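You operate a simulated robot arm through the tools that you are given. There is no shell and no other tool.

The job below is to be done with a simulated robot arm. You get a single attempt, and the scene is never put back.

Task
Run the 47 tex cone, then the 63 tex one, off on to the lowest section of the spool.
Fine: first and second peg of that lane, press start, wait till it stops; put both back where they stood; leave the other cones. Set down upright: what you pick out.

Only the result counts: the job must be done as asked and must still hold three seconds after the hand-in. Knocking over, shifting, dropping, spilling or breaking anything else fails it.

Robot
A 7-joint arm with a two-finger parallel gripper, fixed in place. Base frame: the origin is at the foot of the arm, x ahead of it, y to its left, z up. Units: mm, rad, N and s.
Its first joint turns from -2.897 to 2.897 rad. Payload 4.4 kg.
The TCP is the grasp point between the finger pads, 23 mm short of the fingertips. In the tool frame z runs along the fingers and y along their closing line. The gripper opens to 94 mm. The fingers are 38 mm wide and 10 mm thick; the gripper's body (54 by 96 mm) begins 39 mm behind the TCP.
Orientation is told as [roll, pitch, yaw] about the base's x, y, z axes, in that order, counted from this pose: with the fingers straight down and closing along the base's y, the tool's x points along the base's -x, its y along +y and its z along -z.

Tools
- The arm moves only by the tool apply_moves. Its argument "rows" is a list of rows, each an object of numbers (a shift or turn left out is 0, a gripper value left out holds the last): "hand": the closure, from 0 (fully open) to 1 (shut); "tx", "ty", "tz": the shift along the tool's x, y, z in units of 30 mm (1.0 is 30 mm); "ax", "ay", "az": the turn, a rotation vector about the tool's x, y, z in units of 4 degrees (1.0 is 4 degrees). In form: [{"hand": .., "tx": .., "ty": .., "tz": .., "ax": .., "ay": .., "az": ..}, ...]. A call has 1 to 20 rows; each row shifts and turns the commanded pose from where the row before left it, along the tool's axes as they then stand. A call with a number of a shift or a turn outside -1 to 1 is refused whole. Rows are played at 5 a second. More than 50 mm and 0.15 rad between two rows, or a gripper value outside its range, and nothing of the call is played. Where a pose cannot be reached the arm comes as near as it can. A force on the tool above 90 N (or 10 N above the force at the start of the call, whichever is more), or a blocked arm, ends the call early, and 0.2 s more pass. Each finger travels about 72 mm/s and halts on what it meets, pressing with about 24 N; the grip force reading is that of the motor and also rises with nothing between the fingers. The clock runs only during rows and for 0.2 s after the last one: add rows that do not move to give the fingers time. It gives the time, the measured TCP pose, the force on the tool (base axes), the opening and the grip force at its end, in the units of the frame above (readings bear some noise), with the torque about the TCP (base axes, N m) and any sound that the robot's microphone picked up.
- Cameras (640 x 400 px; columns grow to the right, rows downward): "scene" is fixed at [47.9, 501.7, 1448.1]; the picture's right is [-0.28, -0.96, 0.00], its down [-0.40, 0.12, -0.91] and it looks along [0.87, -0.26, -0.41] (base axes); focal length 318 px, centre (320, 200). "wrist" rides on the gripper at [86, 16, -75] in the tool frame; the picture's right is [-0.18, 0.98, 0.00], its down [-0.58, -0.11, -0.81] and it looks along [-0.79, -0.15, 0.59] (tool axes); focal length 243 px, centre (320, 200). There is no depth. A picture from a camera that has moved, and an enlarged one, comes with that camera's place and axes in the base frame and with its lens. The place of the scene camera against the robot may be out by one fixed shift of up to 18 mm in any direction.
- capture(camera): a new picture of that camera. No time passes.
- zoom(camera, box): a new picture of the part [left, top, right, bottom] of that camera's present view, enlarged. No time passes.
- finish_job(): hands the job in; it is judged then, once.

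Nothing tells you positions but the pictures and the camera data. Unless the task says otherwise, let go and move clear before handing in.

The tools are called after "Emit:" by a JSON object that holds its "method" and its "body". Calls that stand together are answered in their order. apply_moves: Moves the arm, as the interface text tells. Its arguments: {"type":"object","properties":{"rows":{"type":"array"}},"required":["rows"]} The other tools are called the same way: capture (camera) takes a picture; zoom (camera, box) takes an enlarged picture of a part of a camera's view; finish_job () hands the job in.

At the start:

```text
t: 0.0
ee_pos: [682.5, 440.9, 1312.2]
tcp_rot: [0.001, 0.0, -0.002]
contact_force: [0.1, 0.9, 0.0]
torque: [0.0, 0.01, -0.01]
finger_gap: 94.0
grasp_force: 0.1
```

scene: 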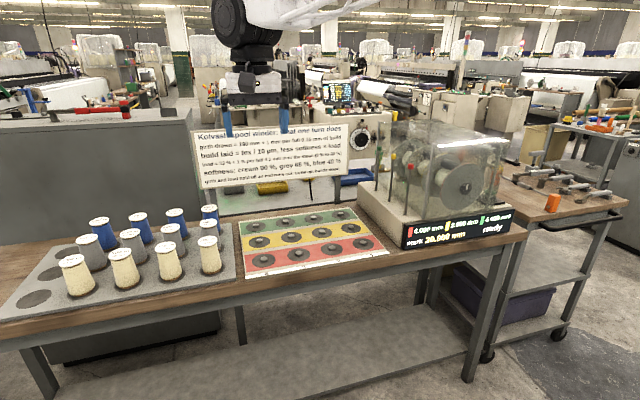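
wrist: 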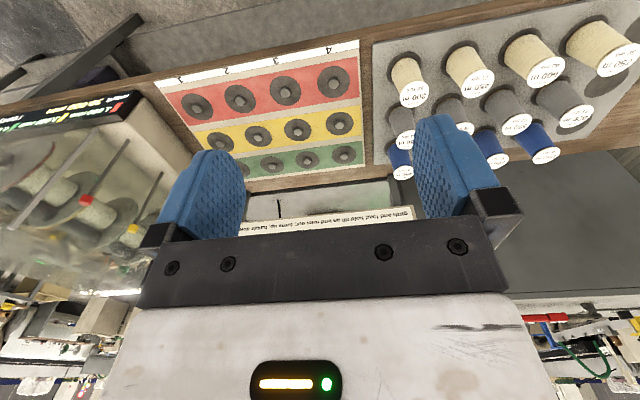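

I see a bench with a tray of labelled cones, a lane board (green/yellow/red) with pegs, a sign and a winder machine. First I'll zoom in on everything to read the labels.

Emit:
{"method": "zoom", "body": {"camera": "scene", "box": [190, 115, 350, 195]}}

Emit:
{"method": "zoom", "body": {"camera": "scene", "box": [350, 110, 530, 260]}}

Emit:
{"method": "zoom", "body": {"camera": "scene", "box": [0, 190, 240, 330]}}

Emit:
{"method": "zoom", "body": {"camera": "scene", "box": [230, 200, 400, 280]}}

Emit:
{"method": "zoom", "body": {"camera": "wrist", "box": [370, 0, 640, 190]}}

Emit:
{"method": "zoom", "body": {"camera": "wrist", "box": [140, 30, 380, 190]}}

Emit:
{"method": "zoom", "body": {"camera": "wrist", "box": [0, 80, 200, 300]}}

```text
4.00 times, centred on (270, 155) of scene
camera zoom: at [47.9, 501.7, 1448.1], right [-0.28, -0.96, 0.0], down [-0.4, 0.12, -0.91], along [0.87, -0.26, -0.41], focal length 1272 px, centre (520, 380)
```

zoom: 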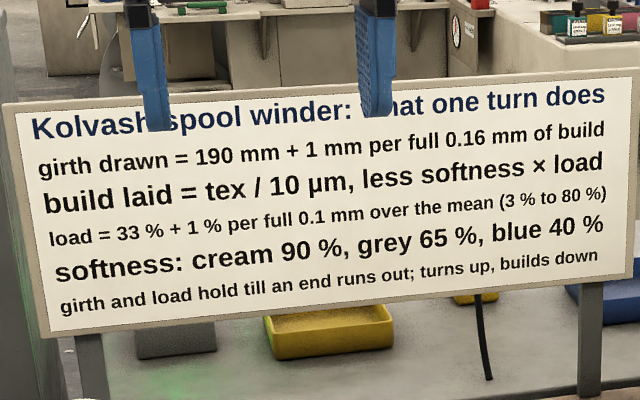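

```text
2.67 times, centred on (440, 185) of scene
camera zoom: at [47.9, 501.7, 1448.1], right [-0.28, -0.96, 0.0], down [-0.4, 0.12, -0.91], along [0.87, -0.26, -0.41], focal length 848 px, centre (0, 240)
```

zoom: 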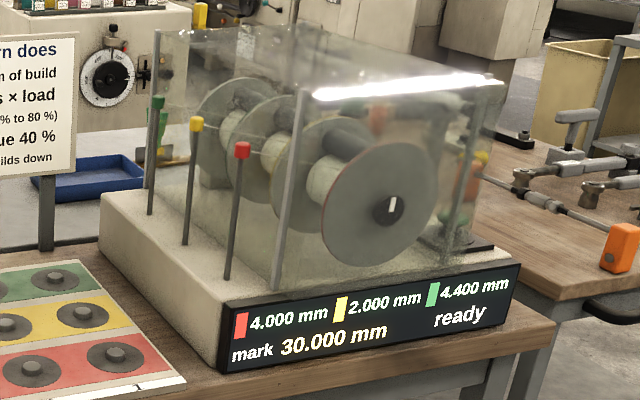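

```text
2.67 times, centred on (120, 260) of scene
camera zoom: at [47.9, 501.7, 1448.1], right [-0.28, -0.96, 0.0], down [-0.4, 0.12, -0.91], along [0.87, -0.26, -0.41], focal length 848 px, centre (853, 40)
```

zoom: 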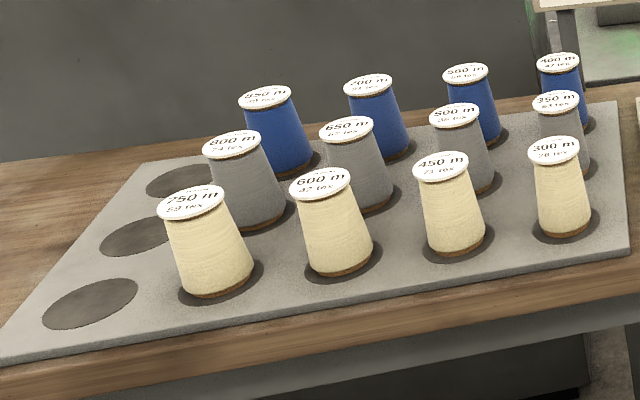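

```text
3.76 times, centred on (315, 240) of scene
camera zoom: at [47.9, 501.7, 1448.1], right [-0.28, -0.96, 0.0], down [-0.4, 0.12, -0.91], along [0.87, -0.26, -0.41], focal length 1197 px, centre (339, 49)
```

zoom: 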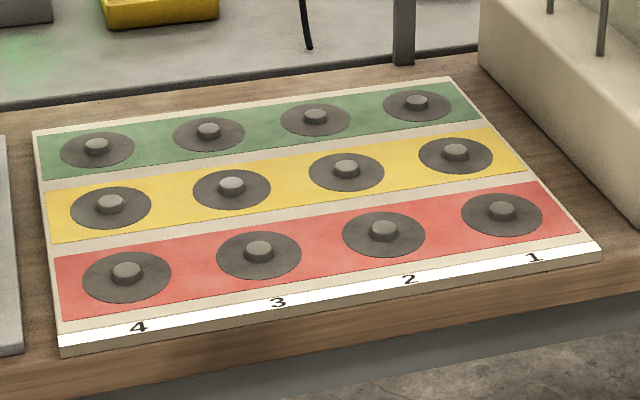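

```text
2.11 times, centred on (505, 95) of wrist
camera zoom: at [595.0, 456.5, 1387.6], right [0.18, 0.98, 0.0], down [0.58, -0.11, 0.81], along [0.79, -0.15, -0.59], focal length 511 px, centre (-70, 421)
```

zoom: 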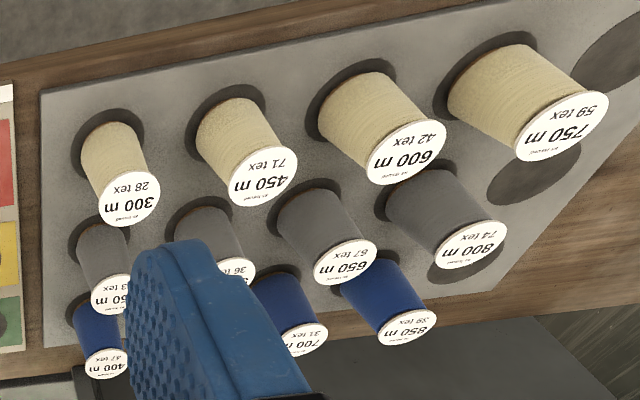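

```text
2.50 times, centred on (260, 110) of wrist
camera zoom: at [595.0, 456.5, 1387.6], right [0.18, 0.98, 0.0], down [0.58, -0.11, 0.81], along [0.79, -0.15, -0.59], focal length 606 px, centre (470, 425)
```

zoom: 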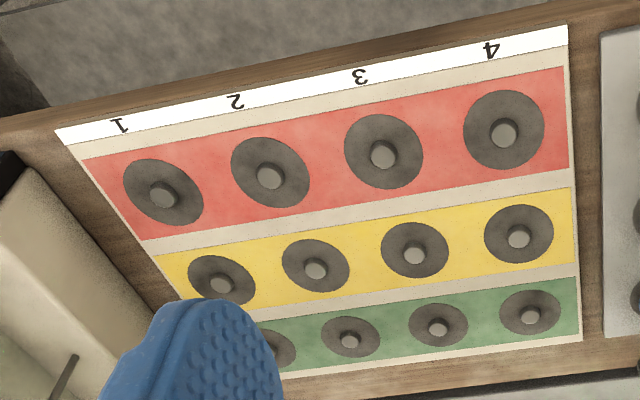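

```text
1.82 times, centred on (100, 190) of wrist
camera zoom: at [595.0, 456.5, 1387.6], right [0.18, 0.98, 0.0], down [0.58, -0.11, 0.81], along [0.79, -0.15, -0.59], focal length 441 px, centre (720, 218)
```

zoom: 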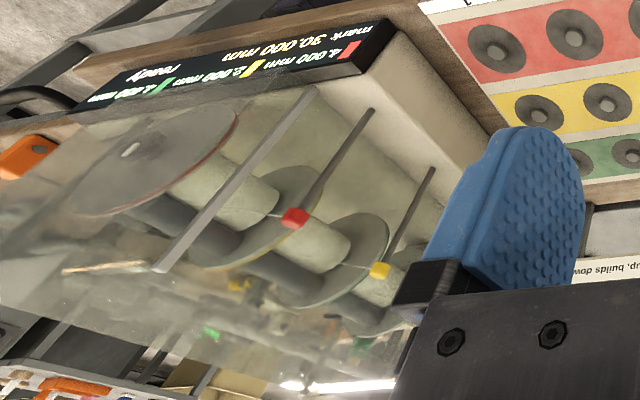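

The cones are labelled by length and tex, and the display reads red 4.000, yellow 2.000 and green 4.400 mm. I'll zoom in closer to read every tex value and find the start button.

Emit:
{"method": "zoom", "body": {"camera": "scene", "box": [180, 195, 236, 230]}}

Emit:
{"method": "zoom", "body": {"camera": "scene", "box": [145, 205, 225, 255]}}

Emit:
{"method": "zoom", "body": {"camera": "scene", "box": [55, 210, 135, 270]}}

Emit:
{"method": "zoom", "body": {"camera": "scene", "box": [440, 130, 640, 255]}}

Emit:
{"method": "zoom", "body": {"camera": "wrist", "box": [380, 110, 430, 185]}}

Emit:
{"method": "zoom", "body": {"camera": "wrist", "box": [470, 110, 580, 180]}}

Emit:
{"method": "zoom", "body": {"camera": "scene", "box": [395, 190, 525, 260]}}

```text
11.43 times, centred on (208, 212) of scene
camera zoom: at [47.9, 501.7, 1448.1], right [-0.28, -0.96, 0.0], down [-0.4, 0.12, -0.91], along [0.87, -0.26, -0.41], focal length 3634 px, centre (1600, 57)
```

zoom: 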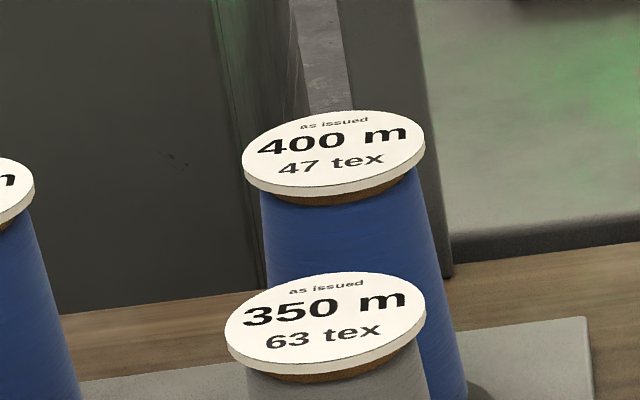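

```text
8.00 times, centred on (185, 230) of scene
camera zoom: at [47.9, 501.7, 1448.1], right [-0.28, -0.96, 0.0], down [-0.4, 0.12, -0.91], along [0.87, -0.26, -0.41], focal length 2544 px, centre (1400, -40)
```

zoom: 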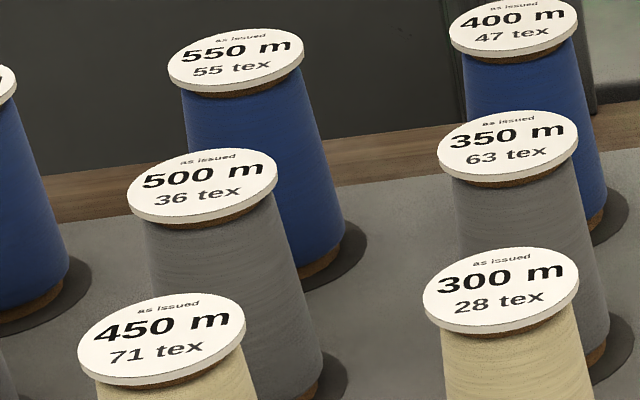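

```text
6.67 times, centred on (95, 240) of scene
camera zoom: at [47.9, 501.7, 1448.1], right [-0.28, -0.96, 0.0], down [-0.4, 0.12, -0.91], along [0.87, -0.26, -0.41], focal length 2120 px, centre (1820, -67)
```

zoom: 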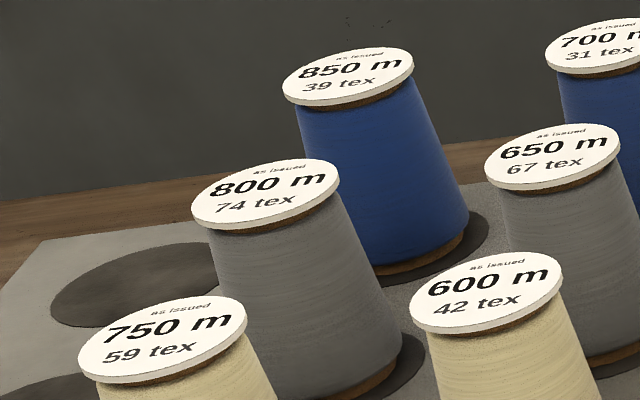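

```text
3.20 times, centred on (540, 192) of scene
camera zoom: at [47.9, 501.7, 1448.1], right [-0.28, -0.96, 0.0], down [-0.4, 0.12, -0.91], along [0.87, -0.26, -0.41], focal length 1018 px, centre (-384, 224)
```

zoom: 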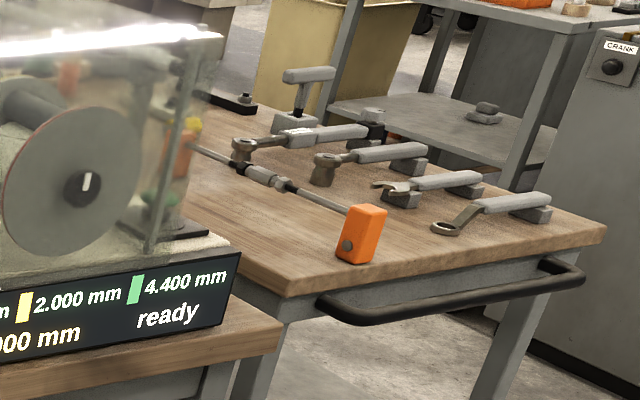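

```text
5.33 times, centred on (405, 148) of wrist
camera zoom: at [595.0, 456.5, 1387.6], right [0.18, 0.98, 0.0], down [0.58, -0.11, 0.81], along [0.79, -0.15, -0.59], focal length 1294 px, centre (-133, 480)
```

zoom: 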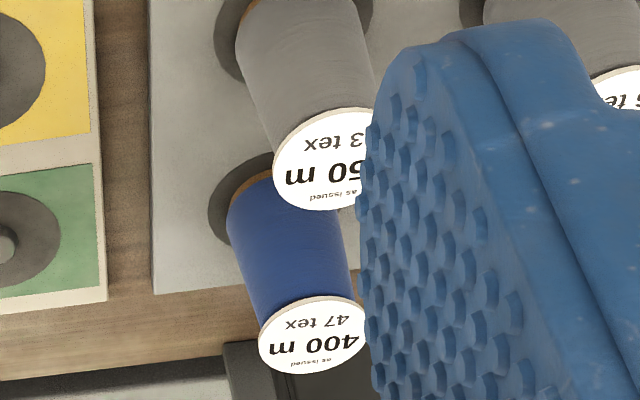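

```text
5.71 times, centred on (525, 145) of wrist
camera zoom: at [595.0, 456.5, 1387.6], right [0.18, 0.98, 0.0], down [0.58, -0.11, 0.81], along [0.79, -0.15, -0.59], focal length 1386 px, centre (-851, 514)
```

zoom: 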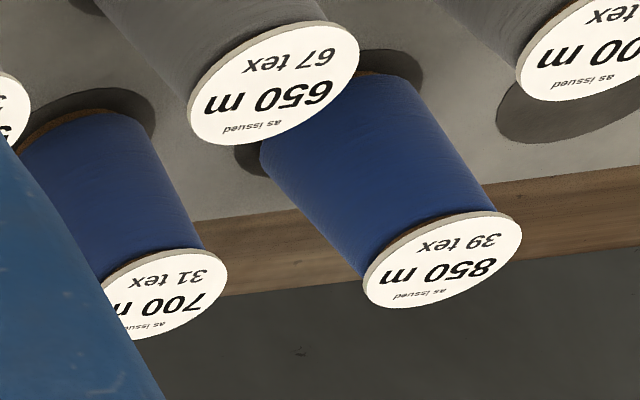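

```text
4.92 times, centred on (460, 225) of scene
camera zoom: at [47.9, 501.7, 1448.1], right [-0.28, -0.96, 0.0], down [-0.4, 0.12, -0.91], along [0.87, -0.26, -0.41], focal length 1565 px, centre (-369, 77)
```

zoom: 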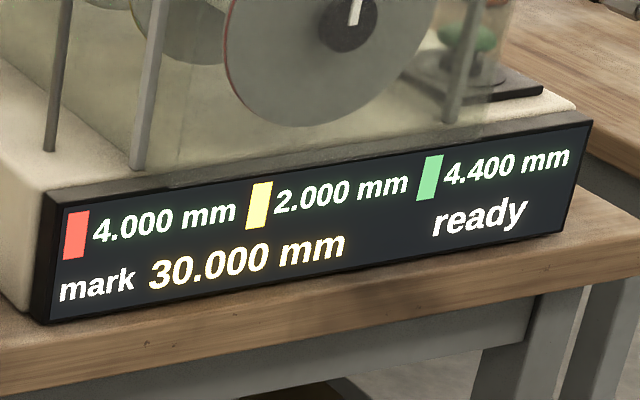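

The 47 tex cone is the blue 400 m one and the 63 tex cone is the grey 350 m one, both in the column nearest the lane board. The lowest section is yellow at 2.000 mm. Next I'll move the wrist camera over towards the winder to look for the start button.

Emit:
{"method": "apply_moves", "body": {"rows": [{"ty": -1, "hand": 0}, {"ty": -1}, {"ty": -1}, {"ty": -1}, {"ty": -1}, {"ty": -1}, {"ty": -1}, {"ty": -1}, {"ty": -1}, {"ty": -1}, {"ty": -1}, {"ty": -1}, {"ty": -1}, {"ty": -1}, {"ty": -1}]}}

Emit:
{"method": "capture", "body": {"camera": "wrist"}}

Emit:
{"method": "capture", "body": {"camera": "scene"}}

```text
t: 3.2
ee_pos: [682.6, -10.5, 1312.5]
tcp_rot: [0.001, 0.001, 0.001]
contact_force: [0.2, -0.3, -0.5]
torque: [0.01, 0.0, 0.02]
finger_gap: 93.9
grasp_force: 0.0
```

```text
taken
camera wrist: at [595.3, 6.0, 1387.7], right [0.18, 0.98, 0.0], down [0.58, -0.11, 0.81], along [0.79, -0.15, -0.59], focal length 243 px, centre (320, 200)
```

wrist: 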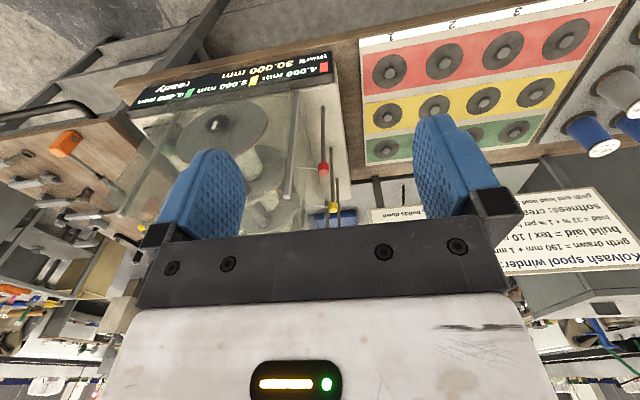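

```text
taken
```

scene: 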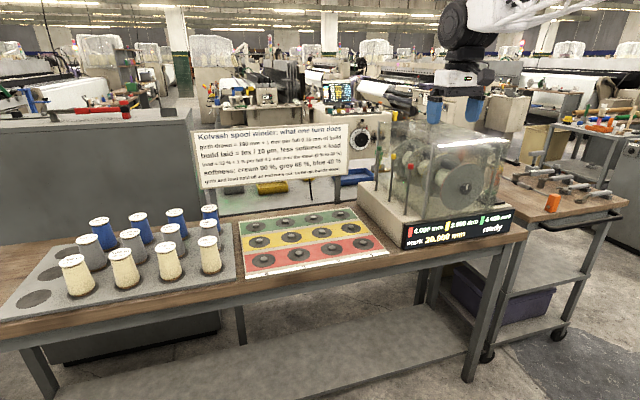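

The gripper is now in front of the winder, but a finger hides part of its right side. I'll move further right to see the rest of the machine.

Emit:
{"method": "apply_moves", "body": {"rows": [{"ty": -1}, {"ty": -1}, {"ty": -1}, {"ty": -1}, {"ty": -1}, {"ty": -1}, {"ty": -1}, {"ty": -1}, {"ty": -1}, {"ty": -1}]}}

Emit:
{"method": "capture", "body": {"camera": "wrist"}}

Emit:
{"method": "zoom", "body": {"camera": "wrist", "box": [200, 60, 440, 220]}}

Emit:
{"method": "zoom", "body": {"camera": "scene", "box": [465, 135, 545, 215]}}

```text
t: 5.4
ee_pos: [682.3, -310.0, 1313.6]
tcp_rot: [0.001, 0.001, -0.001]
contact_force: [0.0, 0.6, -0.3]
torque: [0.01, 0.0, 0.05]
finger_gap: 93.8
grasp_force: 0.0
```

```text
taken
camera wrist: at [593.9, -293.8, 1387.9], right [0.18, 0.98, 0.0], down [0.58, -0.11, 0.81], along [0.79, -0.15, -0.59], focal length 243 px, centre (320, 200)
```

wrist: 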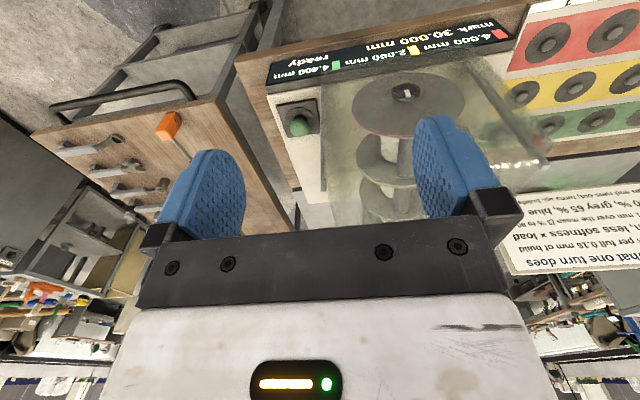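

```text
2.50 times, centred on (320, 140) of wrist
camera zoom: at [593.9, -293.8, 1387.9], right [0.18, 0.98, 0.0], down [0.58, -0.11, 0.81], along [0.79, -0.15, -0.59], focal length 606 px, centre (320, 350)
```

zoom: 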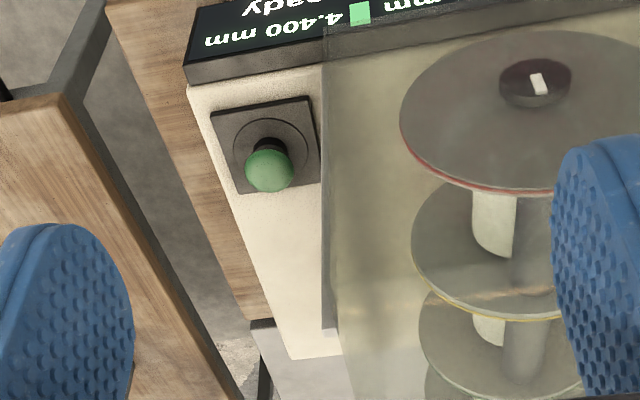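

```text
5.00 times, centred on (505, 175) of scene
camera zoom: at [47.9, 501.7, 1448.1], right [-0.28, -0.96, 0.0], down [-0.4, 0.12, -0.91], along [0.87, -0.26, -0.41], focal length 1590 px, centre (-605, 325)
```

zoom: 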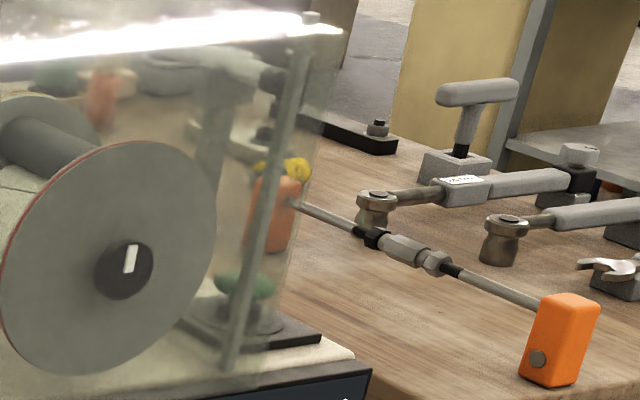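

I found the start button: a green mushroom on a black plate at the right end of the winder's base. Now I'll go back left to view the tray and lanes from several wrist positions, so I can triangulate them well.

Emit:
{"method": "apply_moves", "body": {"rows": [{"ty": 1}, {"ty": 1}, {"ty": 1}, {"ty": 1}, {"ty": 1}, {"ty": 1}, {"ty": 1}, {"ty": 1}, {"ty": 1}, {"ty": 1}, {"ty": 1}, {"ty": 1}, {"ty": 1}, {"ty": 1}, {"ty": 1}, {"ty": 1}, {"ty": 1}, {"ty": 1}, {"ty": 1}, {"ty": 1}]}}

Emit:
{"method": "capture", "body": {"camera": "wrist"}}

Emit:
{"method": "zoom", "body": {"camera": "wrist", "box": [220, 0, 440, 220]}}

Emit:
{"method": "zoom", "body": {"camera": "wrist", "box": [400, 0, 640, 150]}}

```text
t: 9.6
ee_pos: [681.4, 290.7, 1314.1]
tcp_rot: [0.0, 0.001, 0.001]
contact_force: [-0.1, -0.1, -0.1]
torque: [0.02, 0.0, 0.02]
finger_gap: 93.8
grasp_force: 0.0
```

```text
taken
camera wrist: at [594.5, 306.8, 1388.4], right [0.18, 0.98, 0.0], down [0.58, -0.11, 0.81], along [0.79, -0.15, -0.59], focal length 243 px, centre (320, 200)
```

wrist: 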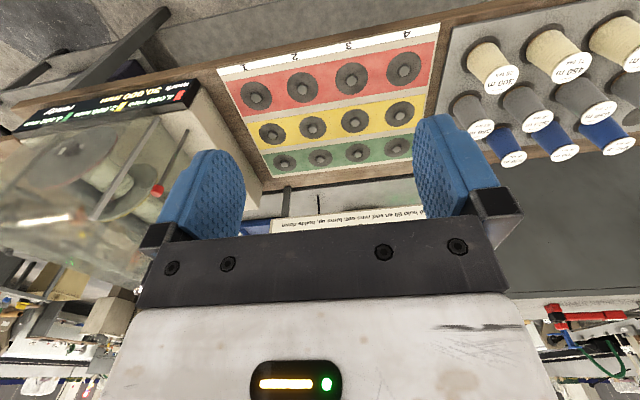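

```text
1.82 times, centred on (330, 110) of wrist
camera zoom: at [594.5, 306.8, 1388.4], right [0.18, 0.98, 0.0], down [0.58, -0.11, 0.81], along [0.79, -0.15, -0.59], focal length 441 px, centre (302, 364)
```

zoom: 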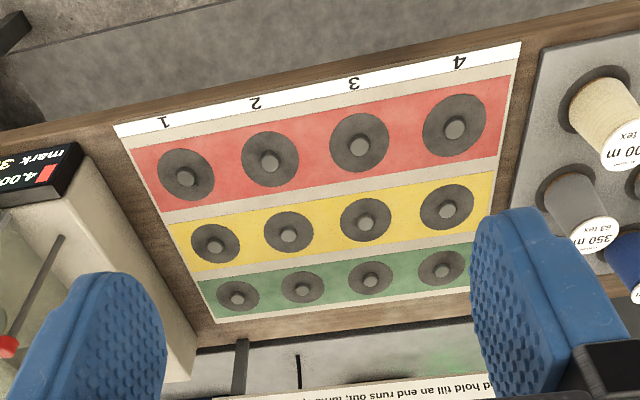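

```text
2.67 times, centred on (520, 75) of wrist
camera zoom: at [594.5, 306.8, 1388.4], right [0.18, 0.98, 0.0], down [0.58, -0.11, 0.81], along [0.79, -0.15, -0.59], focal length 647 px, centre (-213, 533)
```

zoom: 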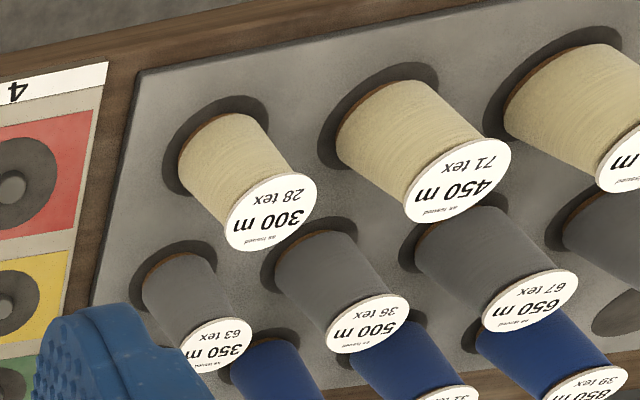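

The lane board looks square with the base axes, with pegs about 110 mm apart, and the two cones sit further out to the left. I'll take more views closer to the tray to firm up the heights and positions.

Emit:
{"method": "apply_moves", "body": {"rows": [{"ty": 1}, {"ty": 1}, {"ty": 1}, {"ty": 1}, {"ty": 1}, {"ty": 1}, {"ty": 1}, {"ty": 1}, {"ty": 1}, {"tz": 1, "tx": -0.5}, {"tz": 1, "tx": -0.5}, {"tz": 1, "tx": -0.5}, {"tz": 1, "tx": -0.5}]}}

Emit:
{"method": "capture", "body": {"camera": "wrist"}}

Emit:
{"method": "capture", "body": {"camera": "scene"}}

Emit:
{"method": "zoom", "body": {"camera": "wrist", "box": [160, 0, 480, 200]}}

```text
t: 12.4
ee_pos: [742.0, 561.3, 1191.4]
tcp_rot: [-0.001, 0.0, -0.001]
contact_force: [0.1, 0.0, 0.8]
torque: [0.02, 0.01, 0.02]
finger_gap: 94.1
grasp_force: 0.0
```

```text
taken
camera wrist: at [655.0, 577.0, 1267.5], right [0.18, 0.98, 0.0], down [0.58, -0.11, 0.81], along [0.79, -0.15, -0.59], focal length 243 px, centre (320, 200)
```

wrist: 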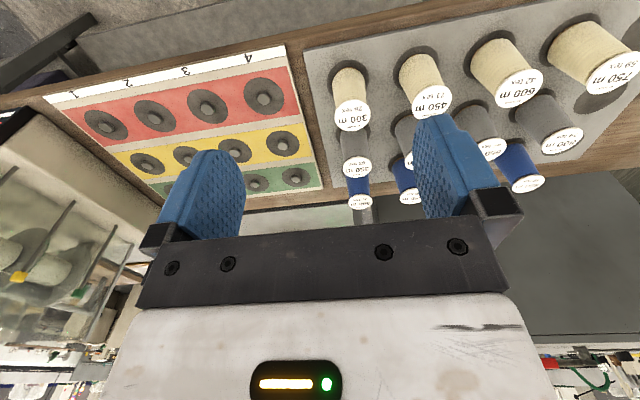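

```text
taken
```

scene: 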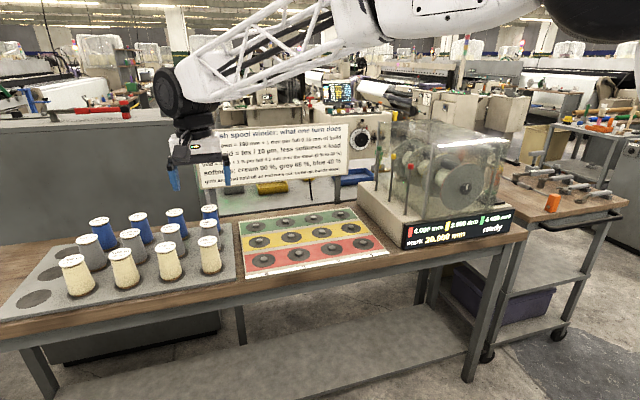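

```text
2.00 times, centred on (320, 100) of wrist
camera zoom: at [655.0, 577.0, 1267.5], right [0.18, 0.98, 0.0], down [0.58, -0.11, 0.81], along [0.79, -0.15, -0.59], focal length 485 px, centre (320, 400)
```

zoom: 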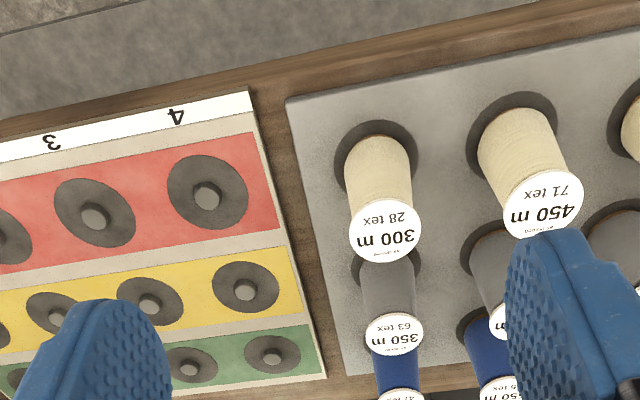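

I now place the yellow pegs at about x=980, y=104.5 and 214.5, with tops at z≈867. The grey 63 tex cone is at about (980, 585) with its label at z≈962, and the blue 47 tex cone at about (1088, 585). I'll move out towards the grey cone at a safe height to check the reach.

Emit:
{"method": "apply_moves", "body": {"rows": [{"tx": -1}, {"tx": -1}, {"tx": -1}, {"tx": -1}, {"tx": -1}, {"tx": -1}, {"tx": -1}, {"tx": -1, "ty": 0.5}]}}

Emit:
{"method": "capture", "body": {"camera": "scene"}}

Emit:
{"method": "capture", "body": {"camera": "wrist"}}

```text
t: 14.2
ee_pos: [983.4, 574.8, 1193.3]
tcp_rot: [0.003, -0.002, 0.001]
contact_force: [0.0, 0.2, 0.9]
torque: [0.04, -0.02, 0.0]
finger_gap: 94.1
grasp_force: 0.1
```

```text
taken
```

scene: 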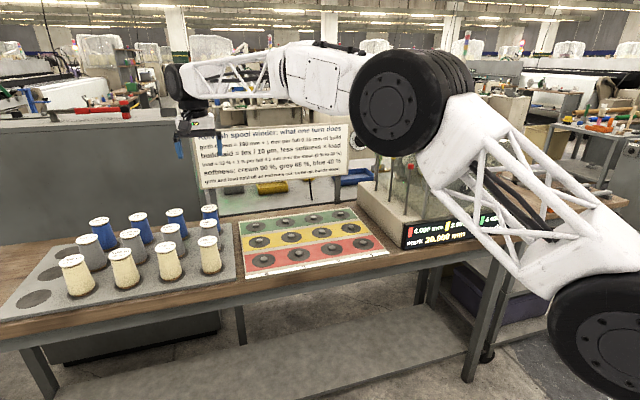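

```text
taken
camera wrist: at [895.1, 590.5, 1268.8], right [0.18, 0.98, 0.0], down [0.58, -0.11, 0.81], along [0.79, -0.15, -0.59], focal length 243 px, centre (320, 200)
```

wrist: 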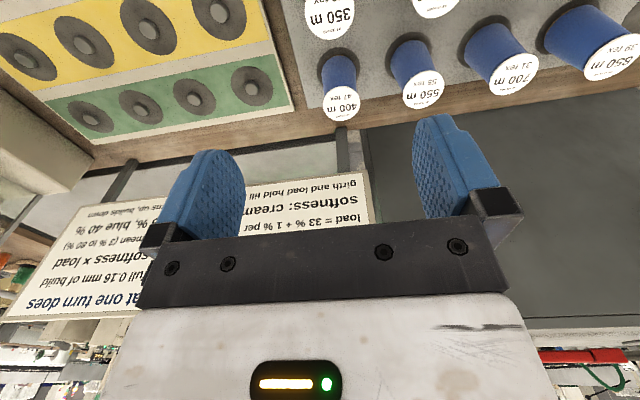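

The arm reaches there without trouble. I'll zoom in on the blue and grey cones to size them and judge their neighbours' clearance.

Emit:
{"method": "zoom", "body": {"camera": "wrist", "box": [280, 0, 480, 125]}}

Emit:
{"method": "zoom", "body": {"camera": "scene", "box": [140, 195, 240, 285]}}

Emit:
{"method": "zoom", "body": {"camera": "wrist", "box": [0, 0, 300, 170]}}

```text
3.20 times, centred on (380, 62) of wrist
camera zoom: at [895.1, 590.5, 1268.8], right [0.18, 0.98, 0.0], down [0.58, -0.11, 0.81], along [0.79, -0.15, -0.59], focal length 776 px, centre (128, 640)
```

zoom: 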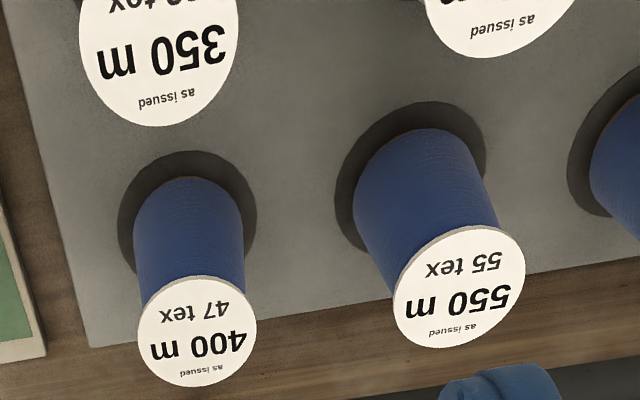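

```text
4.44 times, centred on (190, 240) of scene
camera zoom: at [47.9, 501.7, 1448.1], right [-0.28, -0.96, 0.0], down [-0.4, 0.12, -0.91], along [0.87, -0.26, -0.41], focal length 1413 px, centre (898, 22)
```

zoom: 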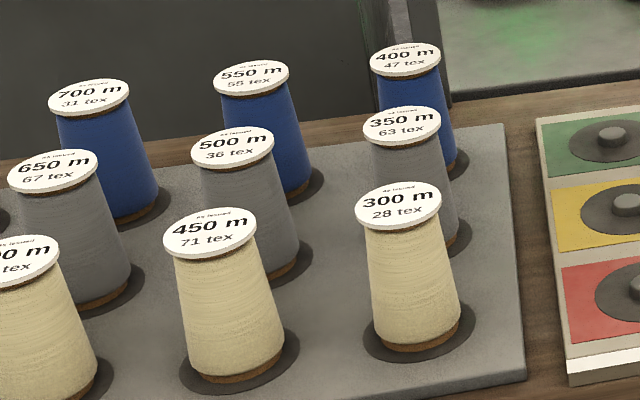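

```text
2.13 times, centred on (150, 85) of wrist
camera zoom: at [895.1, 590.5, 1268.8], right [0.18, 0.98, 0.0], down [0.58, -0.11, 0.81], along [0.79, -0.15, -0.59], focal length 518 px, centre (683, 445)
```

zoom: 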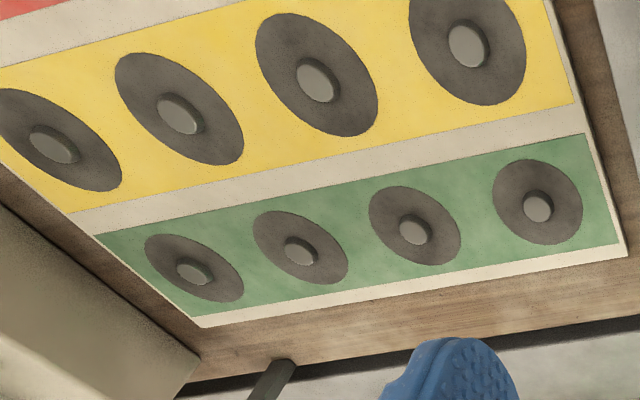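

Both cones are about 109 mm tall with caps about 52 mm wide, on a roughly 110 mm grid. The sign stands behind the blue row at about x=1172, so I'll check the wrist's bulk against it before going down.

Emit:
{"method": "zoom", "body": {"camera": "scene", "box": [130, 40, 290, 200]}}

Emit:
{"method": "zoom", "body": {"camera": "scene", "box": [170, 110, 240, 200]}}

Emit:
{"method": "zoom", "body": {"camera": "wrist", "box": [0, 100, 420, 340]}}

```text
2.50 times, centred on (210, 120) of scene
camera zoom: at [47.9, 501.7, 1448.1], right [-0.28, -0.96, 0.0], down [-0.4, 0.12, -0.91], along [0.87, -0.26, -0.41], focal length 795 px, centre (595, 400)
```

zoom: 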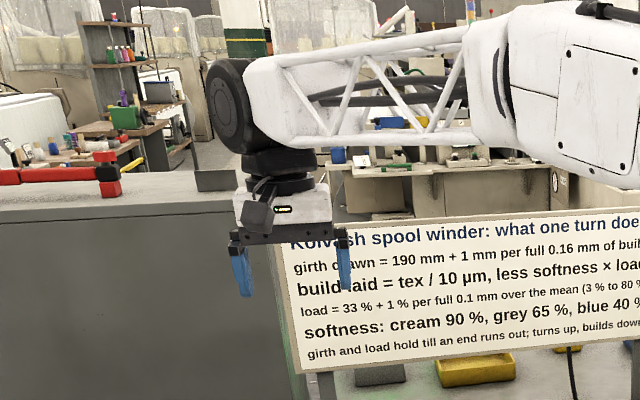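

```text
4.44 times, centred on (205, 155) of scene
camera zoom: at [47.9, 501.7, 1448.1], right [-0.28, -0.96, 0.0], down [-0.4, 0.12, -0.91], along [0.87, -0.26, -0.41], focal length 1413 px, centre (831, 400)
```

zoom: 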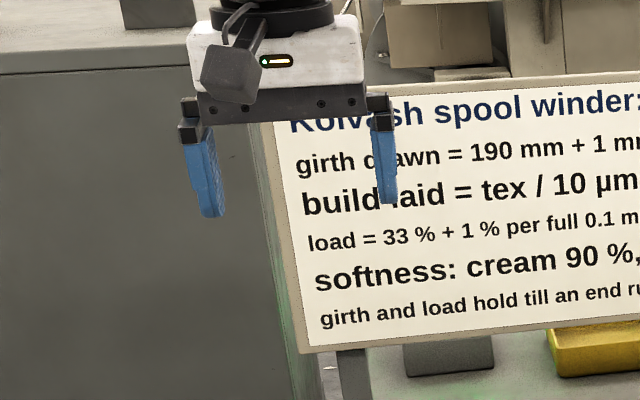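

```text
1.52 times, centred on (210, 220) of wrist
camera zoom: at [895.1, 590.5, 1268.8], right [0.18, 0.98, 0.0], down [0.58, -0.11, 0.81], along [0.79, -0.15, -0.59], focal length 370 px, centre (488, 170)
```

zoom: 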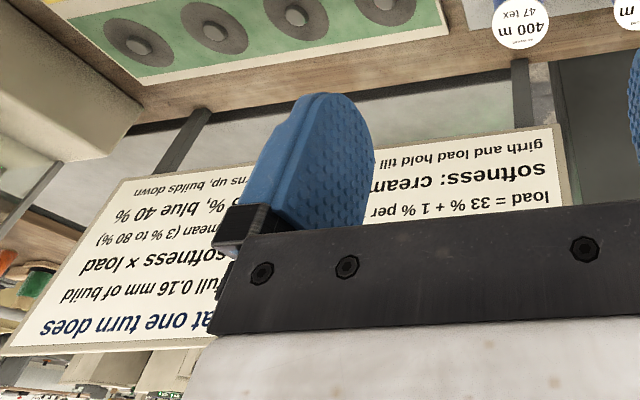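

The sign's lower edge is near x≈1175–1200, so the blue cone will want a slightly tilted wrist; the grey one is clear. I'll take the grey cone first, going down to z≈1050 above it to check the alignment.

Emit:
{"method": "apply_moves", "body": {"rows": [{"tx": 0.113, "ty": 0.33, "tz": 0.9}, {"tz": 0.9}, {"tz": 0.9}, {"tz": 0.9}, {"tz": 0.9}, {"tz": 0.27}, {}]}}

Emit:
{"method": "capture", "body": {"camera": "wrist"}}

Emit:
{"method": "capture", "body": {"camera": "scene"}}

```text
t: 15.8
ee_pos: [978.9, 586.0, 1049.8]
tcp_rot: [0.001, 0.001, 0.0]
contact_force: [0.3, 0.2, 0.5]
torque: [0.02, -0.01, -0.01]
finger_gap: 94.0
grasp_force: 0.0
```

```text
taken
camera wrist: at [891.6, 601.2, 1124.5], right [0.18, 0.98, 0.0], down [0.58, -0.11, 0.81], along [0.79, -0.15, -0.59], focal length 243 px, centre (320, 200)
```

wrist: 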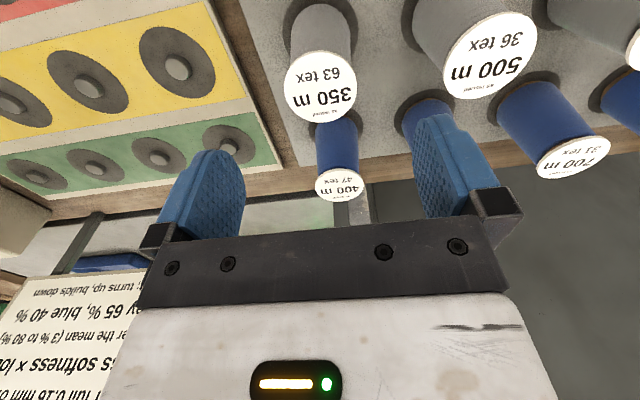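

```text
taken
```

scene: 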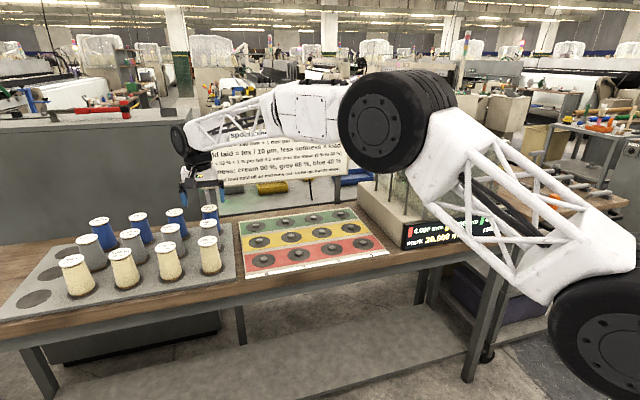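

The gripper is above the grey cone. I'll zoom in to get precise centres for the two cones and the nearby pegs from this lower viewpoint.

Emit:
{"method": "zoom", "body": {"camera": "wrist", "box": [260, 30, 420, 210]}}

Emit:
{"method": "zoom", "body": {"camera": "wrist", "box": [0, 0, 260, 200]}}

Emit:
{"method": "zoom", "body": {"camera": "scene", "box": [150, 100, 250, 240]}}

```text
2.22 times, centred on (340, 120) of wrist
camera zoom: at [891.6, 601.2, 1124.5], right [0.18, 0.98, 0.0], down [0.58, -0.11, 0.81], along [0.79, -0.15, -0.59], focal length 539 px, centre (276, 378)
```

zoom: 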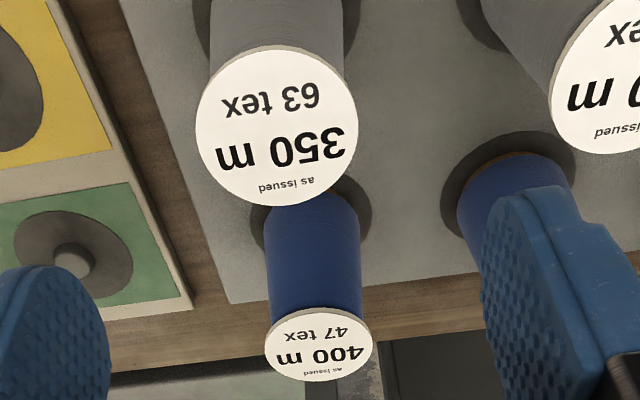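

```text
2.00 times, centred on (130, 100) of wrist
camera zoom: at [891.6, 601.2, 1124.5], right [0.18, 0.98, 0.0], down [0.58, -0.11, 0.81], along [0.79, -0.15, -0.59], focal length 485 px, centre (700, 400)
```

zoom: 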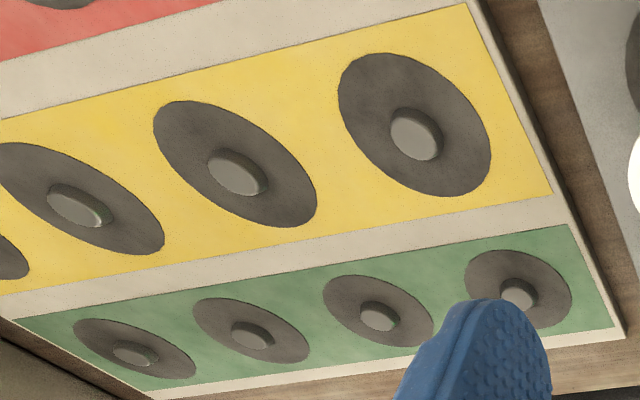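

```text
2.86 times, centred on (200, 170) of scene
camera zoom: at [47.9, 501.7, 1448.1], right [-0.28, -0.96, 0.0], down [-0.4, 0.12, -0.91], along [0.87, -0.26, -0.41], focal length 908 px, centre (663, 286)
```

zoom: 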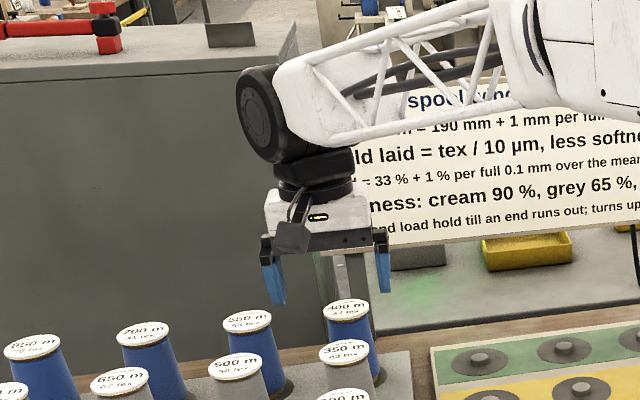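

Refined positions: grey cone at (980, 585), blue cone at (1088, 585), caps at z≈961.5, and yellow peg tops at z≈865. I'll lower over the grey cone with the fingers on the ±y sides and check before closing.

Emit:
{"method": "apply_moves", "body": {"rows": [{"tx": -0.02, "ty": -0.02, "tz": 0.8}, {"tz": 0.8}, {"tz": 0.8}, {"tz": 0.7}, {"tz": 0.7}, {}]}}

Emit:
{"method": "capture", "body": {"camera": "wrist"}}

Emit:
{"method": "zoom", "body": {"camera": "scene", "box": [130, 110, 250, 270]}}

```text
t: 17.2
ee_pos: [978.9, 584.3, 935.8]
tcp_rot: [0.001, 0.001, 0.0]
contact_force: [-0.6, 0.2, -0.2]
torque: [0.03, -0.02, 0.02]
finger_gap: 94.0
grasp_force: 0.1
```

```text
taken
camera wrist: at [892.0, 600.3, 1010.3], right [0.18, 0.98, 0.0], down [0.58, -0.11, 0.81], along [0.79, -0.15, -0.59], focal length 243 px, centre (320, 200)
```

wrist: 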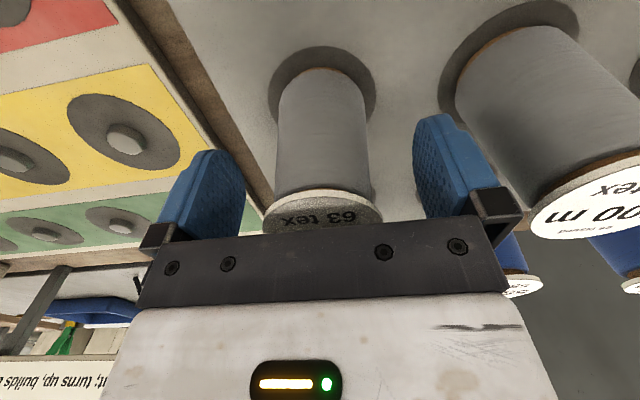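

```text
2.50 times, centred on (190, 190) of scene
camera zoom: at [47.9, 501.7, 1448.1], right [-0.28, -0.96, 0.0], down [-0.4, 0.12, -0.91], along [0.87, -0.26, -0.41], focal length 795 px, centre (645, 225)
```

zoom: 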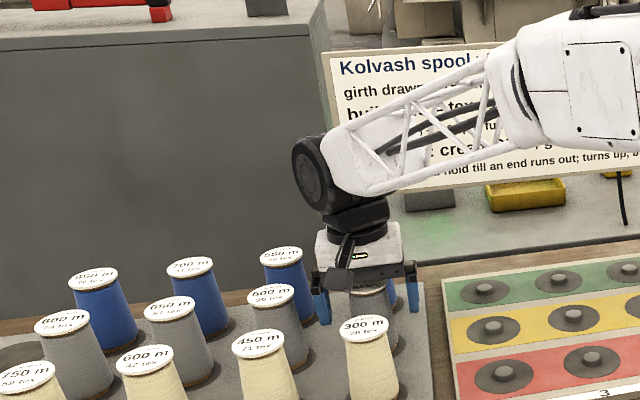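

The fingers straddle the grey cone with room to spare on each side. I'll close the gripper.

Emit:
{"method": "apply_moves", "body": {"rows": [{"hand": 0.3}, {"hand": 0.4}, {"hand": 1}, {"hand": 1}, {"hand": 1}, {"hand": 1}]}}

Emit:
{"method": "zoom", "body": {"camera": "wrist", "box": [180, 0, 480, 260]}}

```text
t: 18.6
ee_pos: [978.8, 584.8, 935.1]
tcp_rot: [0.0, 0.0, -0.001]
contact_force: [-0.5, 0.1, 0.7]
torque: [-0.04, -0.01, -0.03]
finger_gap: 54.4
grasp_force: 24.0
```

```text
1.54 times, centred on (330, 130) of wrist
camera zoom: at [892.0, 600.4, 1010.5], right [0.18, 0.98, 0.0], down [0.58, -0.11, 0.81], along [0.79, -0.15, -0.59], focal length 373 px, centre (305, 308)
```

zoom: 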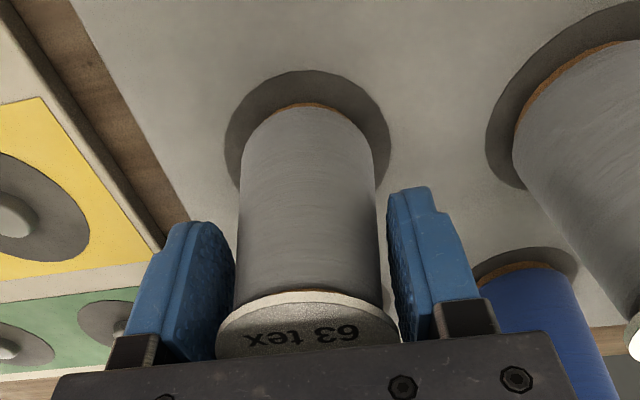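

The fingers stopped at 54.4 mm with 24 N, so they hold the cap rim with the cone still upright. I'll lift gently and check.

Emit:
{"method": "apply_moves", "body": {"rows": [{"tz": -0.1, "hand": 1}, {"tz": -0.2}, {"tz": -0.3}, {"tz": -0.4}, {"tz": -0.4}, {"tz": -0.3}, {"tz": -0.2}, {"tz": -0.1}, {}]}}

Emit:
{"method": "capture", "body": {"camera": "wrist"}}

Emit:
{"method": "zoom", "body": {"camera": "scene", "box": [130, 110, 250, 270]}}

```text
t: 20.6
ee_pos: [979.2, 585.2, 996.1]
tcp_rot: [0.0, 0.0, 0.0]
contact_force: [0.8, -0.8, -1.1]
torque: [0.0, 0.01, 0.02]
finger_gap: 54.7
grasp_force: 23.5
```

```text
taken
camera wrist: at [892.1, 601.0, 1070.4], right [0.18, 0.98, 0.0], down [0.58, -0.11, 0.81], along [0.79, -0.15, -0.59], focal length 243 px, centre (320, 200)
```

wrist: 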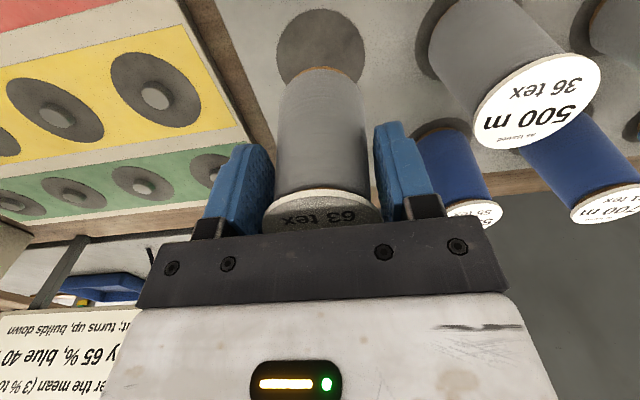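

```text
2.50 times, centred on (190, 190) of scene
camera zoom: at [47.9, 501.7, 1448.1], right [-0.28, -0.96, 0.0], down [-0.4, 0.12, -0.91], along [0.87, -0.26, -0.41], focal length 795 px, centre (645, 225)
```

zoom: 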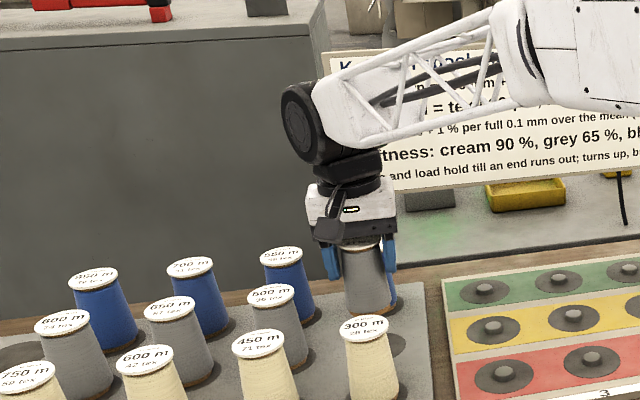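

The cone hangs upright and nothing else moved. Next I'll carry it along −y to above the second yellow peg, accelerating gently.

Emit:
{"method": "apply_moves", "body": {"rows": [{"ty": -0.15, "hand": 1}, {"ty": -0.3}, {"ty": -0.5}, {"ty": -0.7}, {"ty": -0.8}, {"ty": -0.9}, {"ty": -0.9}, {"ty": -0.9}, {"ty": -0.9}, {"ty": -0.9}, {"ty": -0.9}, {"ty": -0.9}, {"ty": -0.8}, {"ty": -0.8}, {"ty": -0.7}, {"ty": -0.5}, {"ty": -0.4}, {"ty": -0.25}, {"ty": -0.15}, {}]}}

Emit:
{"method": "capture", "body": {"camera": "wrist"}}

Emit:
{"method": "capture", "body": {"camera": "scene"}}

```text
t: 24.8
ee_pos: [979.1, 212.8, 997.1]
tcp_rot: [0.0, 0.0, 0.0]
contact_force: [-0.3, 0.4, -2.3]
torque: [-0.02, 0.0, 0.04]
finger_gap: 54.6
grasp_force: 23.5
```

```text
taken
camera wrist: at [892.3, 229.8, 1070.4], right [0.18, 0.98, 0.0], down [0.58, -0.11, 0.81], along [0.79, -0.15, -0.59], focal length 243 px, centre (320, 200)
```

wrist: 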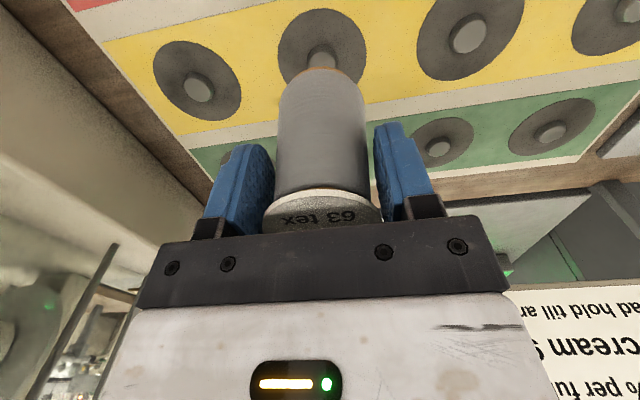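

```text
taken
```

scene: 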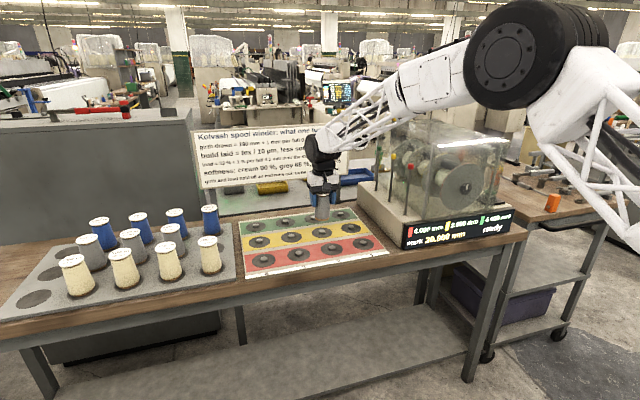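

I'm hovering over the second yellow peg with the arm clear of the winder. I'll zoom in to measure the peg centres from here.

Emit:
{"method": "zoom", "body": {"camera": "wrist", "box": [140, 0, 540, 200]}}

Emit:
{"method": "zoom", "body": {"camera": "wrist", "box": [260, 0, 390, 90]}}

Emit:
{"method": "zoom", "body": {"camera": "wrist", "box": [140, 20, 260, 130]}}

Emit:
{"method": "zoom", "body": {"camera": "wrist", "box": [400, 0, 540, 100]}}

```text
1.60 times, centred on (340, 100) of wrist
camera zoom: at [892.3, 229.8, 1070.4], right [0.18, 0.98, 0.0], down [0.58, -0.11, 0.81], along [0.79, -0.15, -0.59], focal length 388 px, centre (288, 360)
```

zoom: 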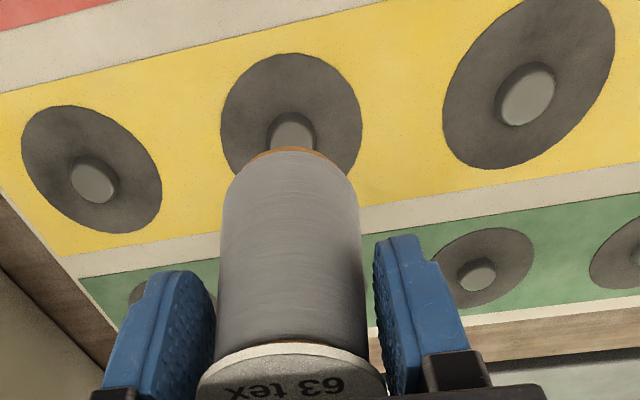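

```text
4.44 times, centred on (325, 45) of wrist
camera zoom: at [892.3, 229.8, 1070.4], right [0.18, 0.98, 0.0], down [0.58, -0.11, 0.81], along [0.79, -0.15, -0.59], focal length 1078 px, centre (298, 889)
```

zoom: 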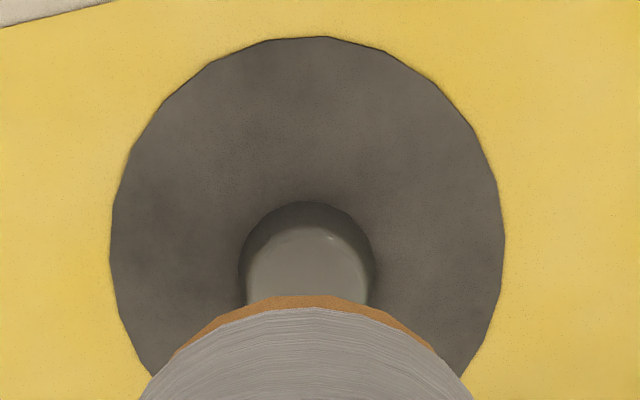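

```text
3.64 times, centred on (200, 75) of wrist
camera zoom: at [892.3, 229.8, 1070.4], right [0.18, 0.98, 0.0], down [0.58, -0.11, 0.81], along [0.79, -0.15, -0.59], focal length 882 px, centre (756, 654)
```

zoom: 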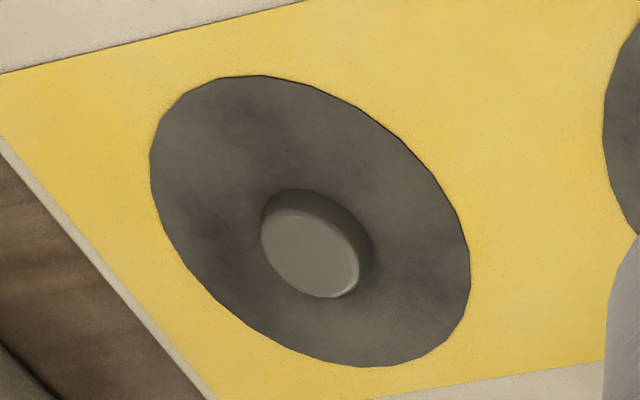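

```text
4.00 times, centred on (470, 50) of wrist
camera zoom: at [892.3, 229.8, 1070.4], right [0.18, 0.98, 0.0], down [0.58, -0.11, 0.81], along [0.79, -0.15, -0.59], focal length 970 px, centre (-280, 800)
```

zoom: 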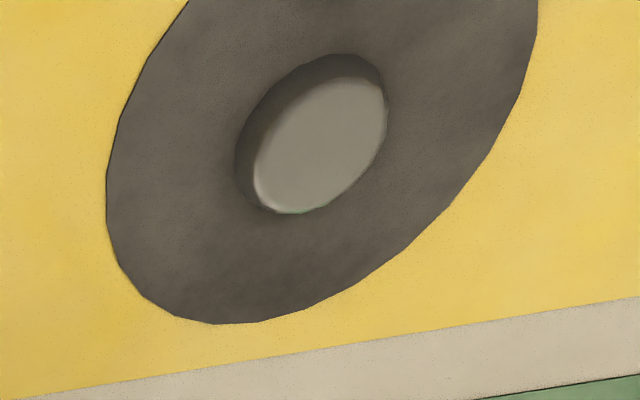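

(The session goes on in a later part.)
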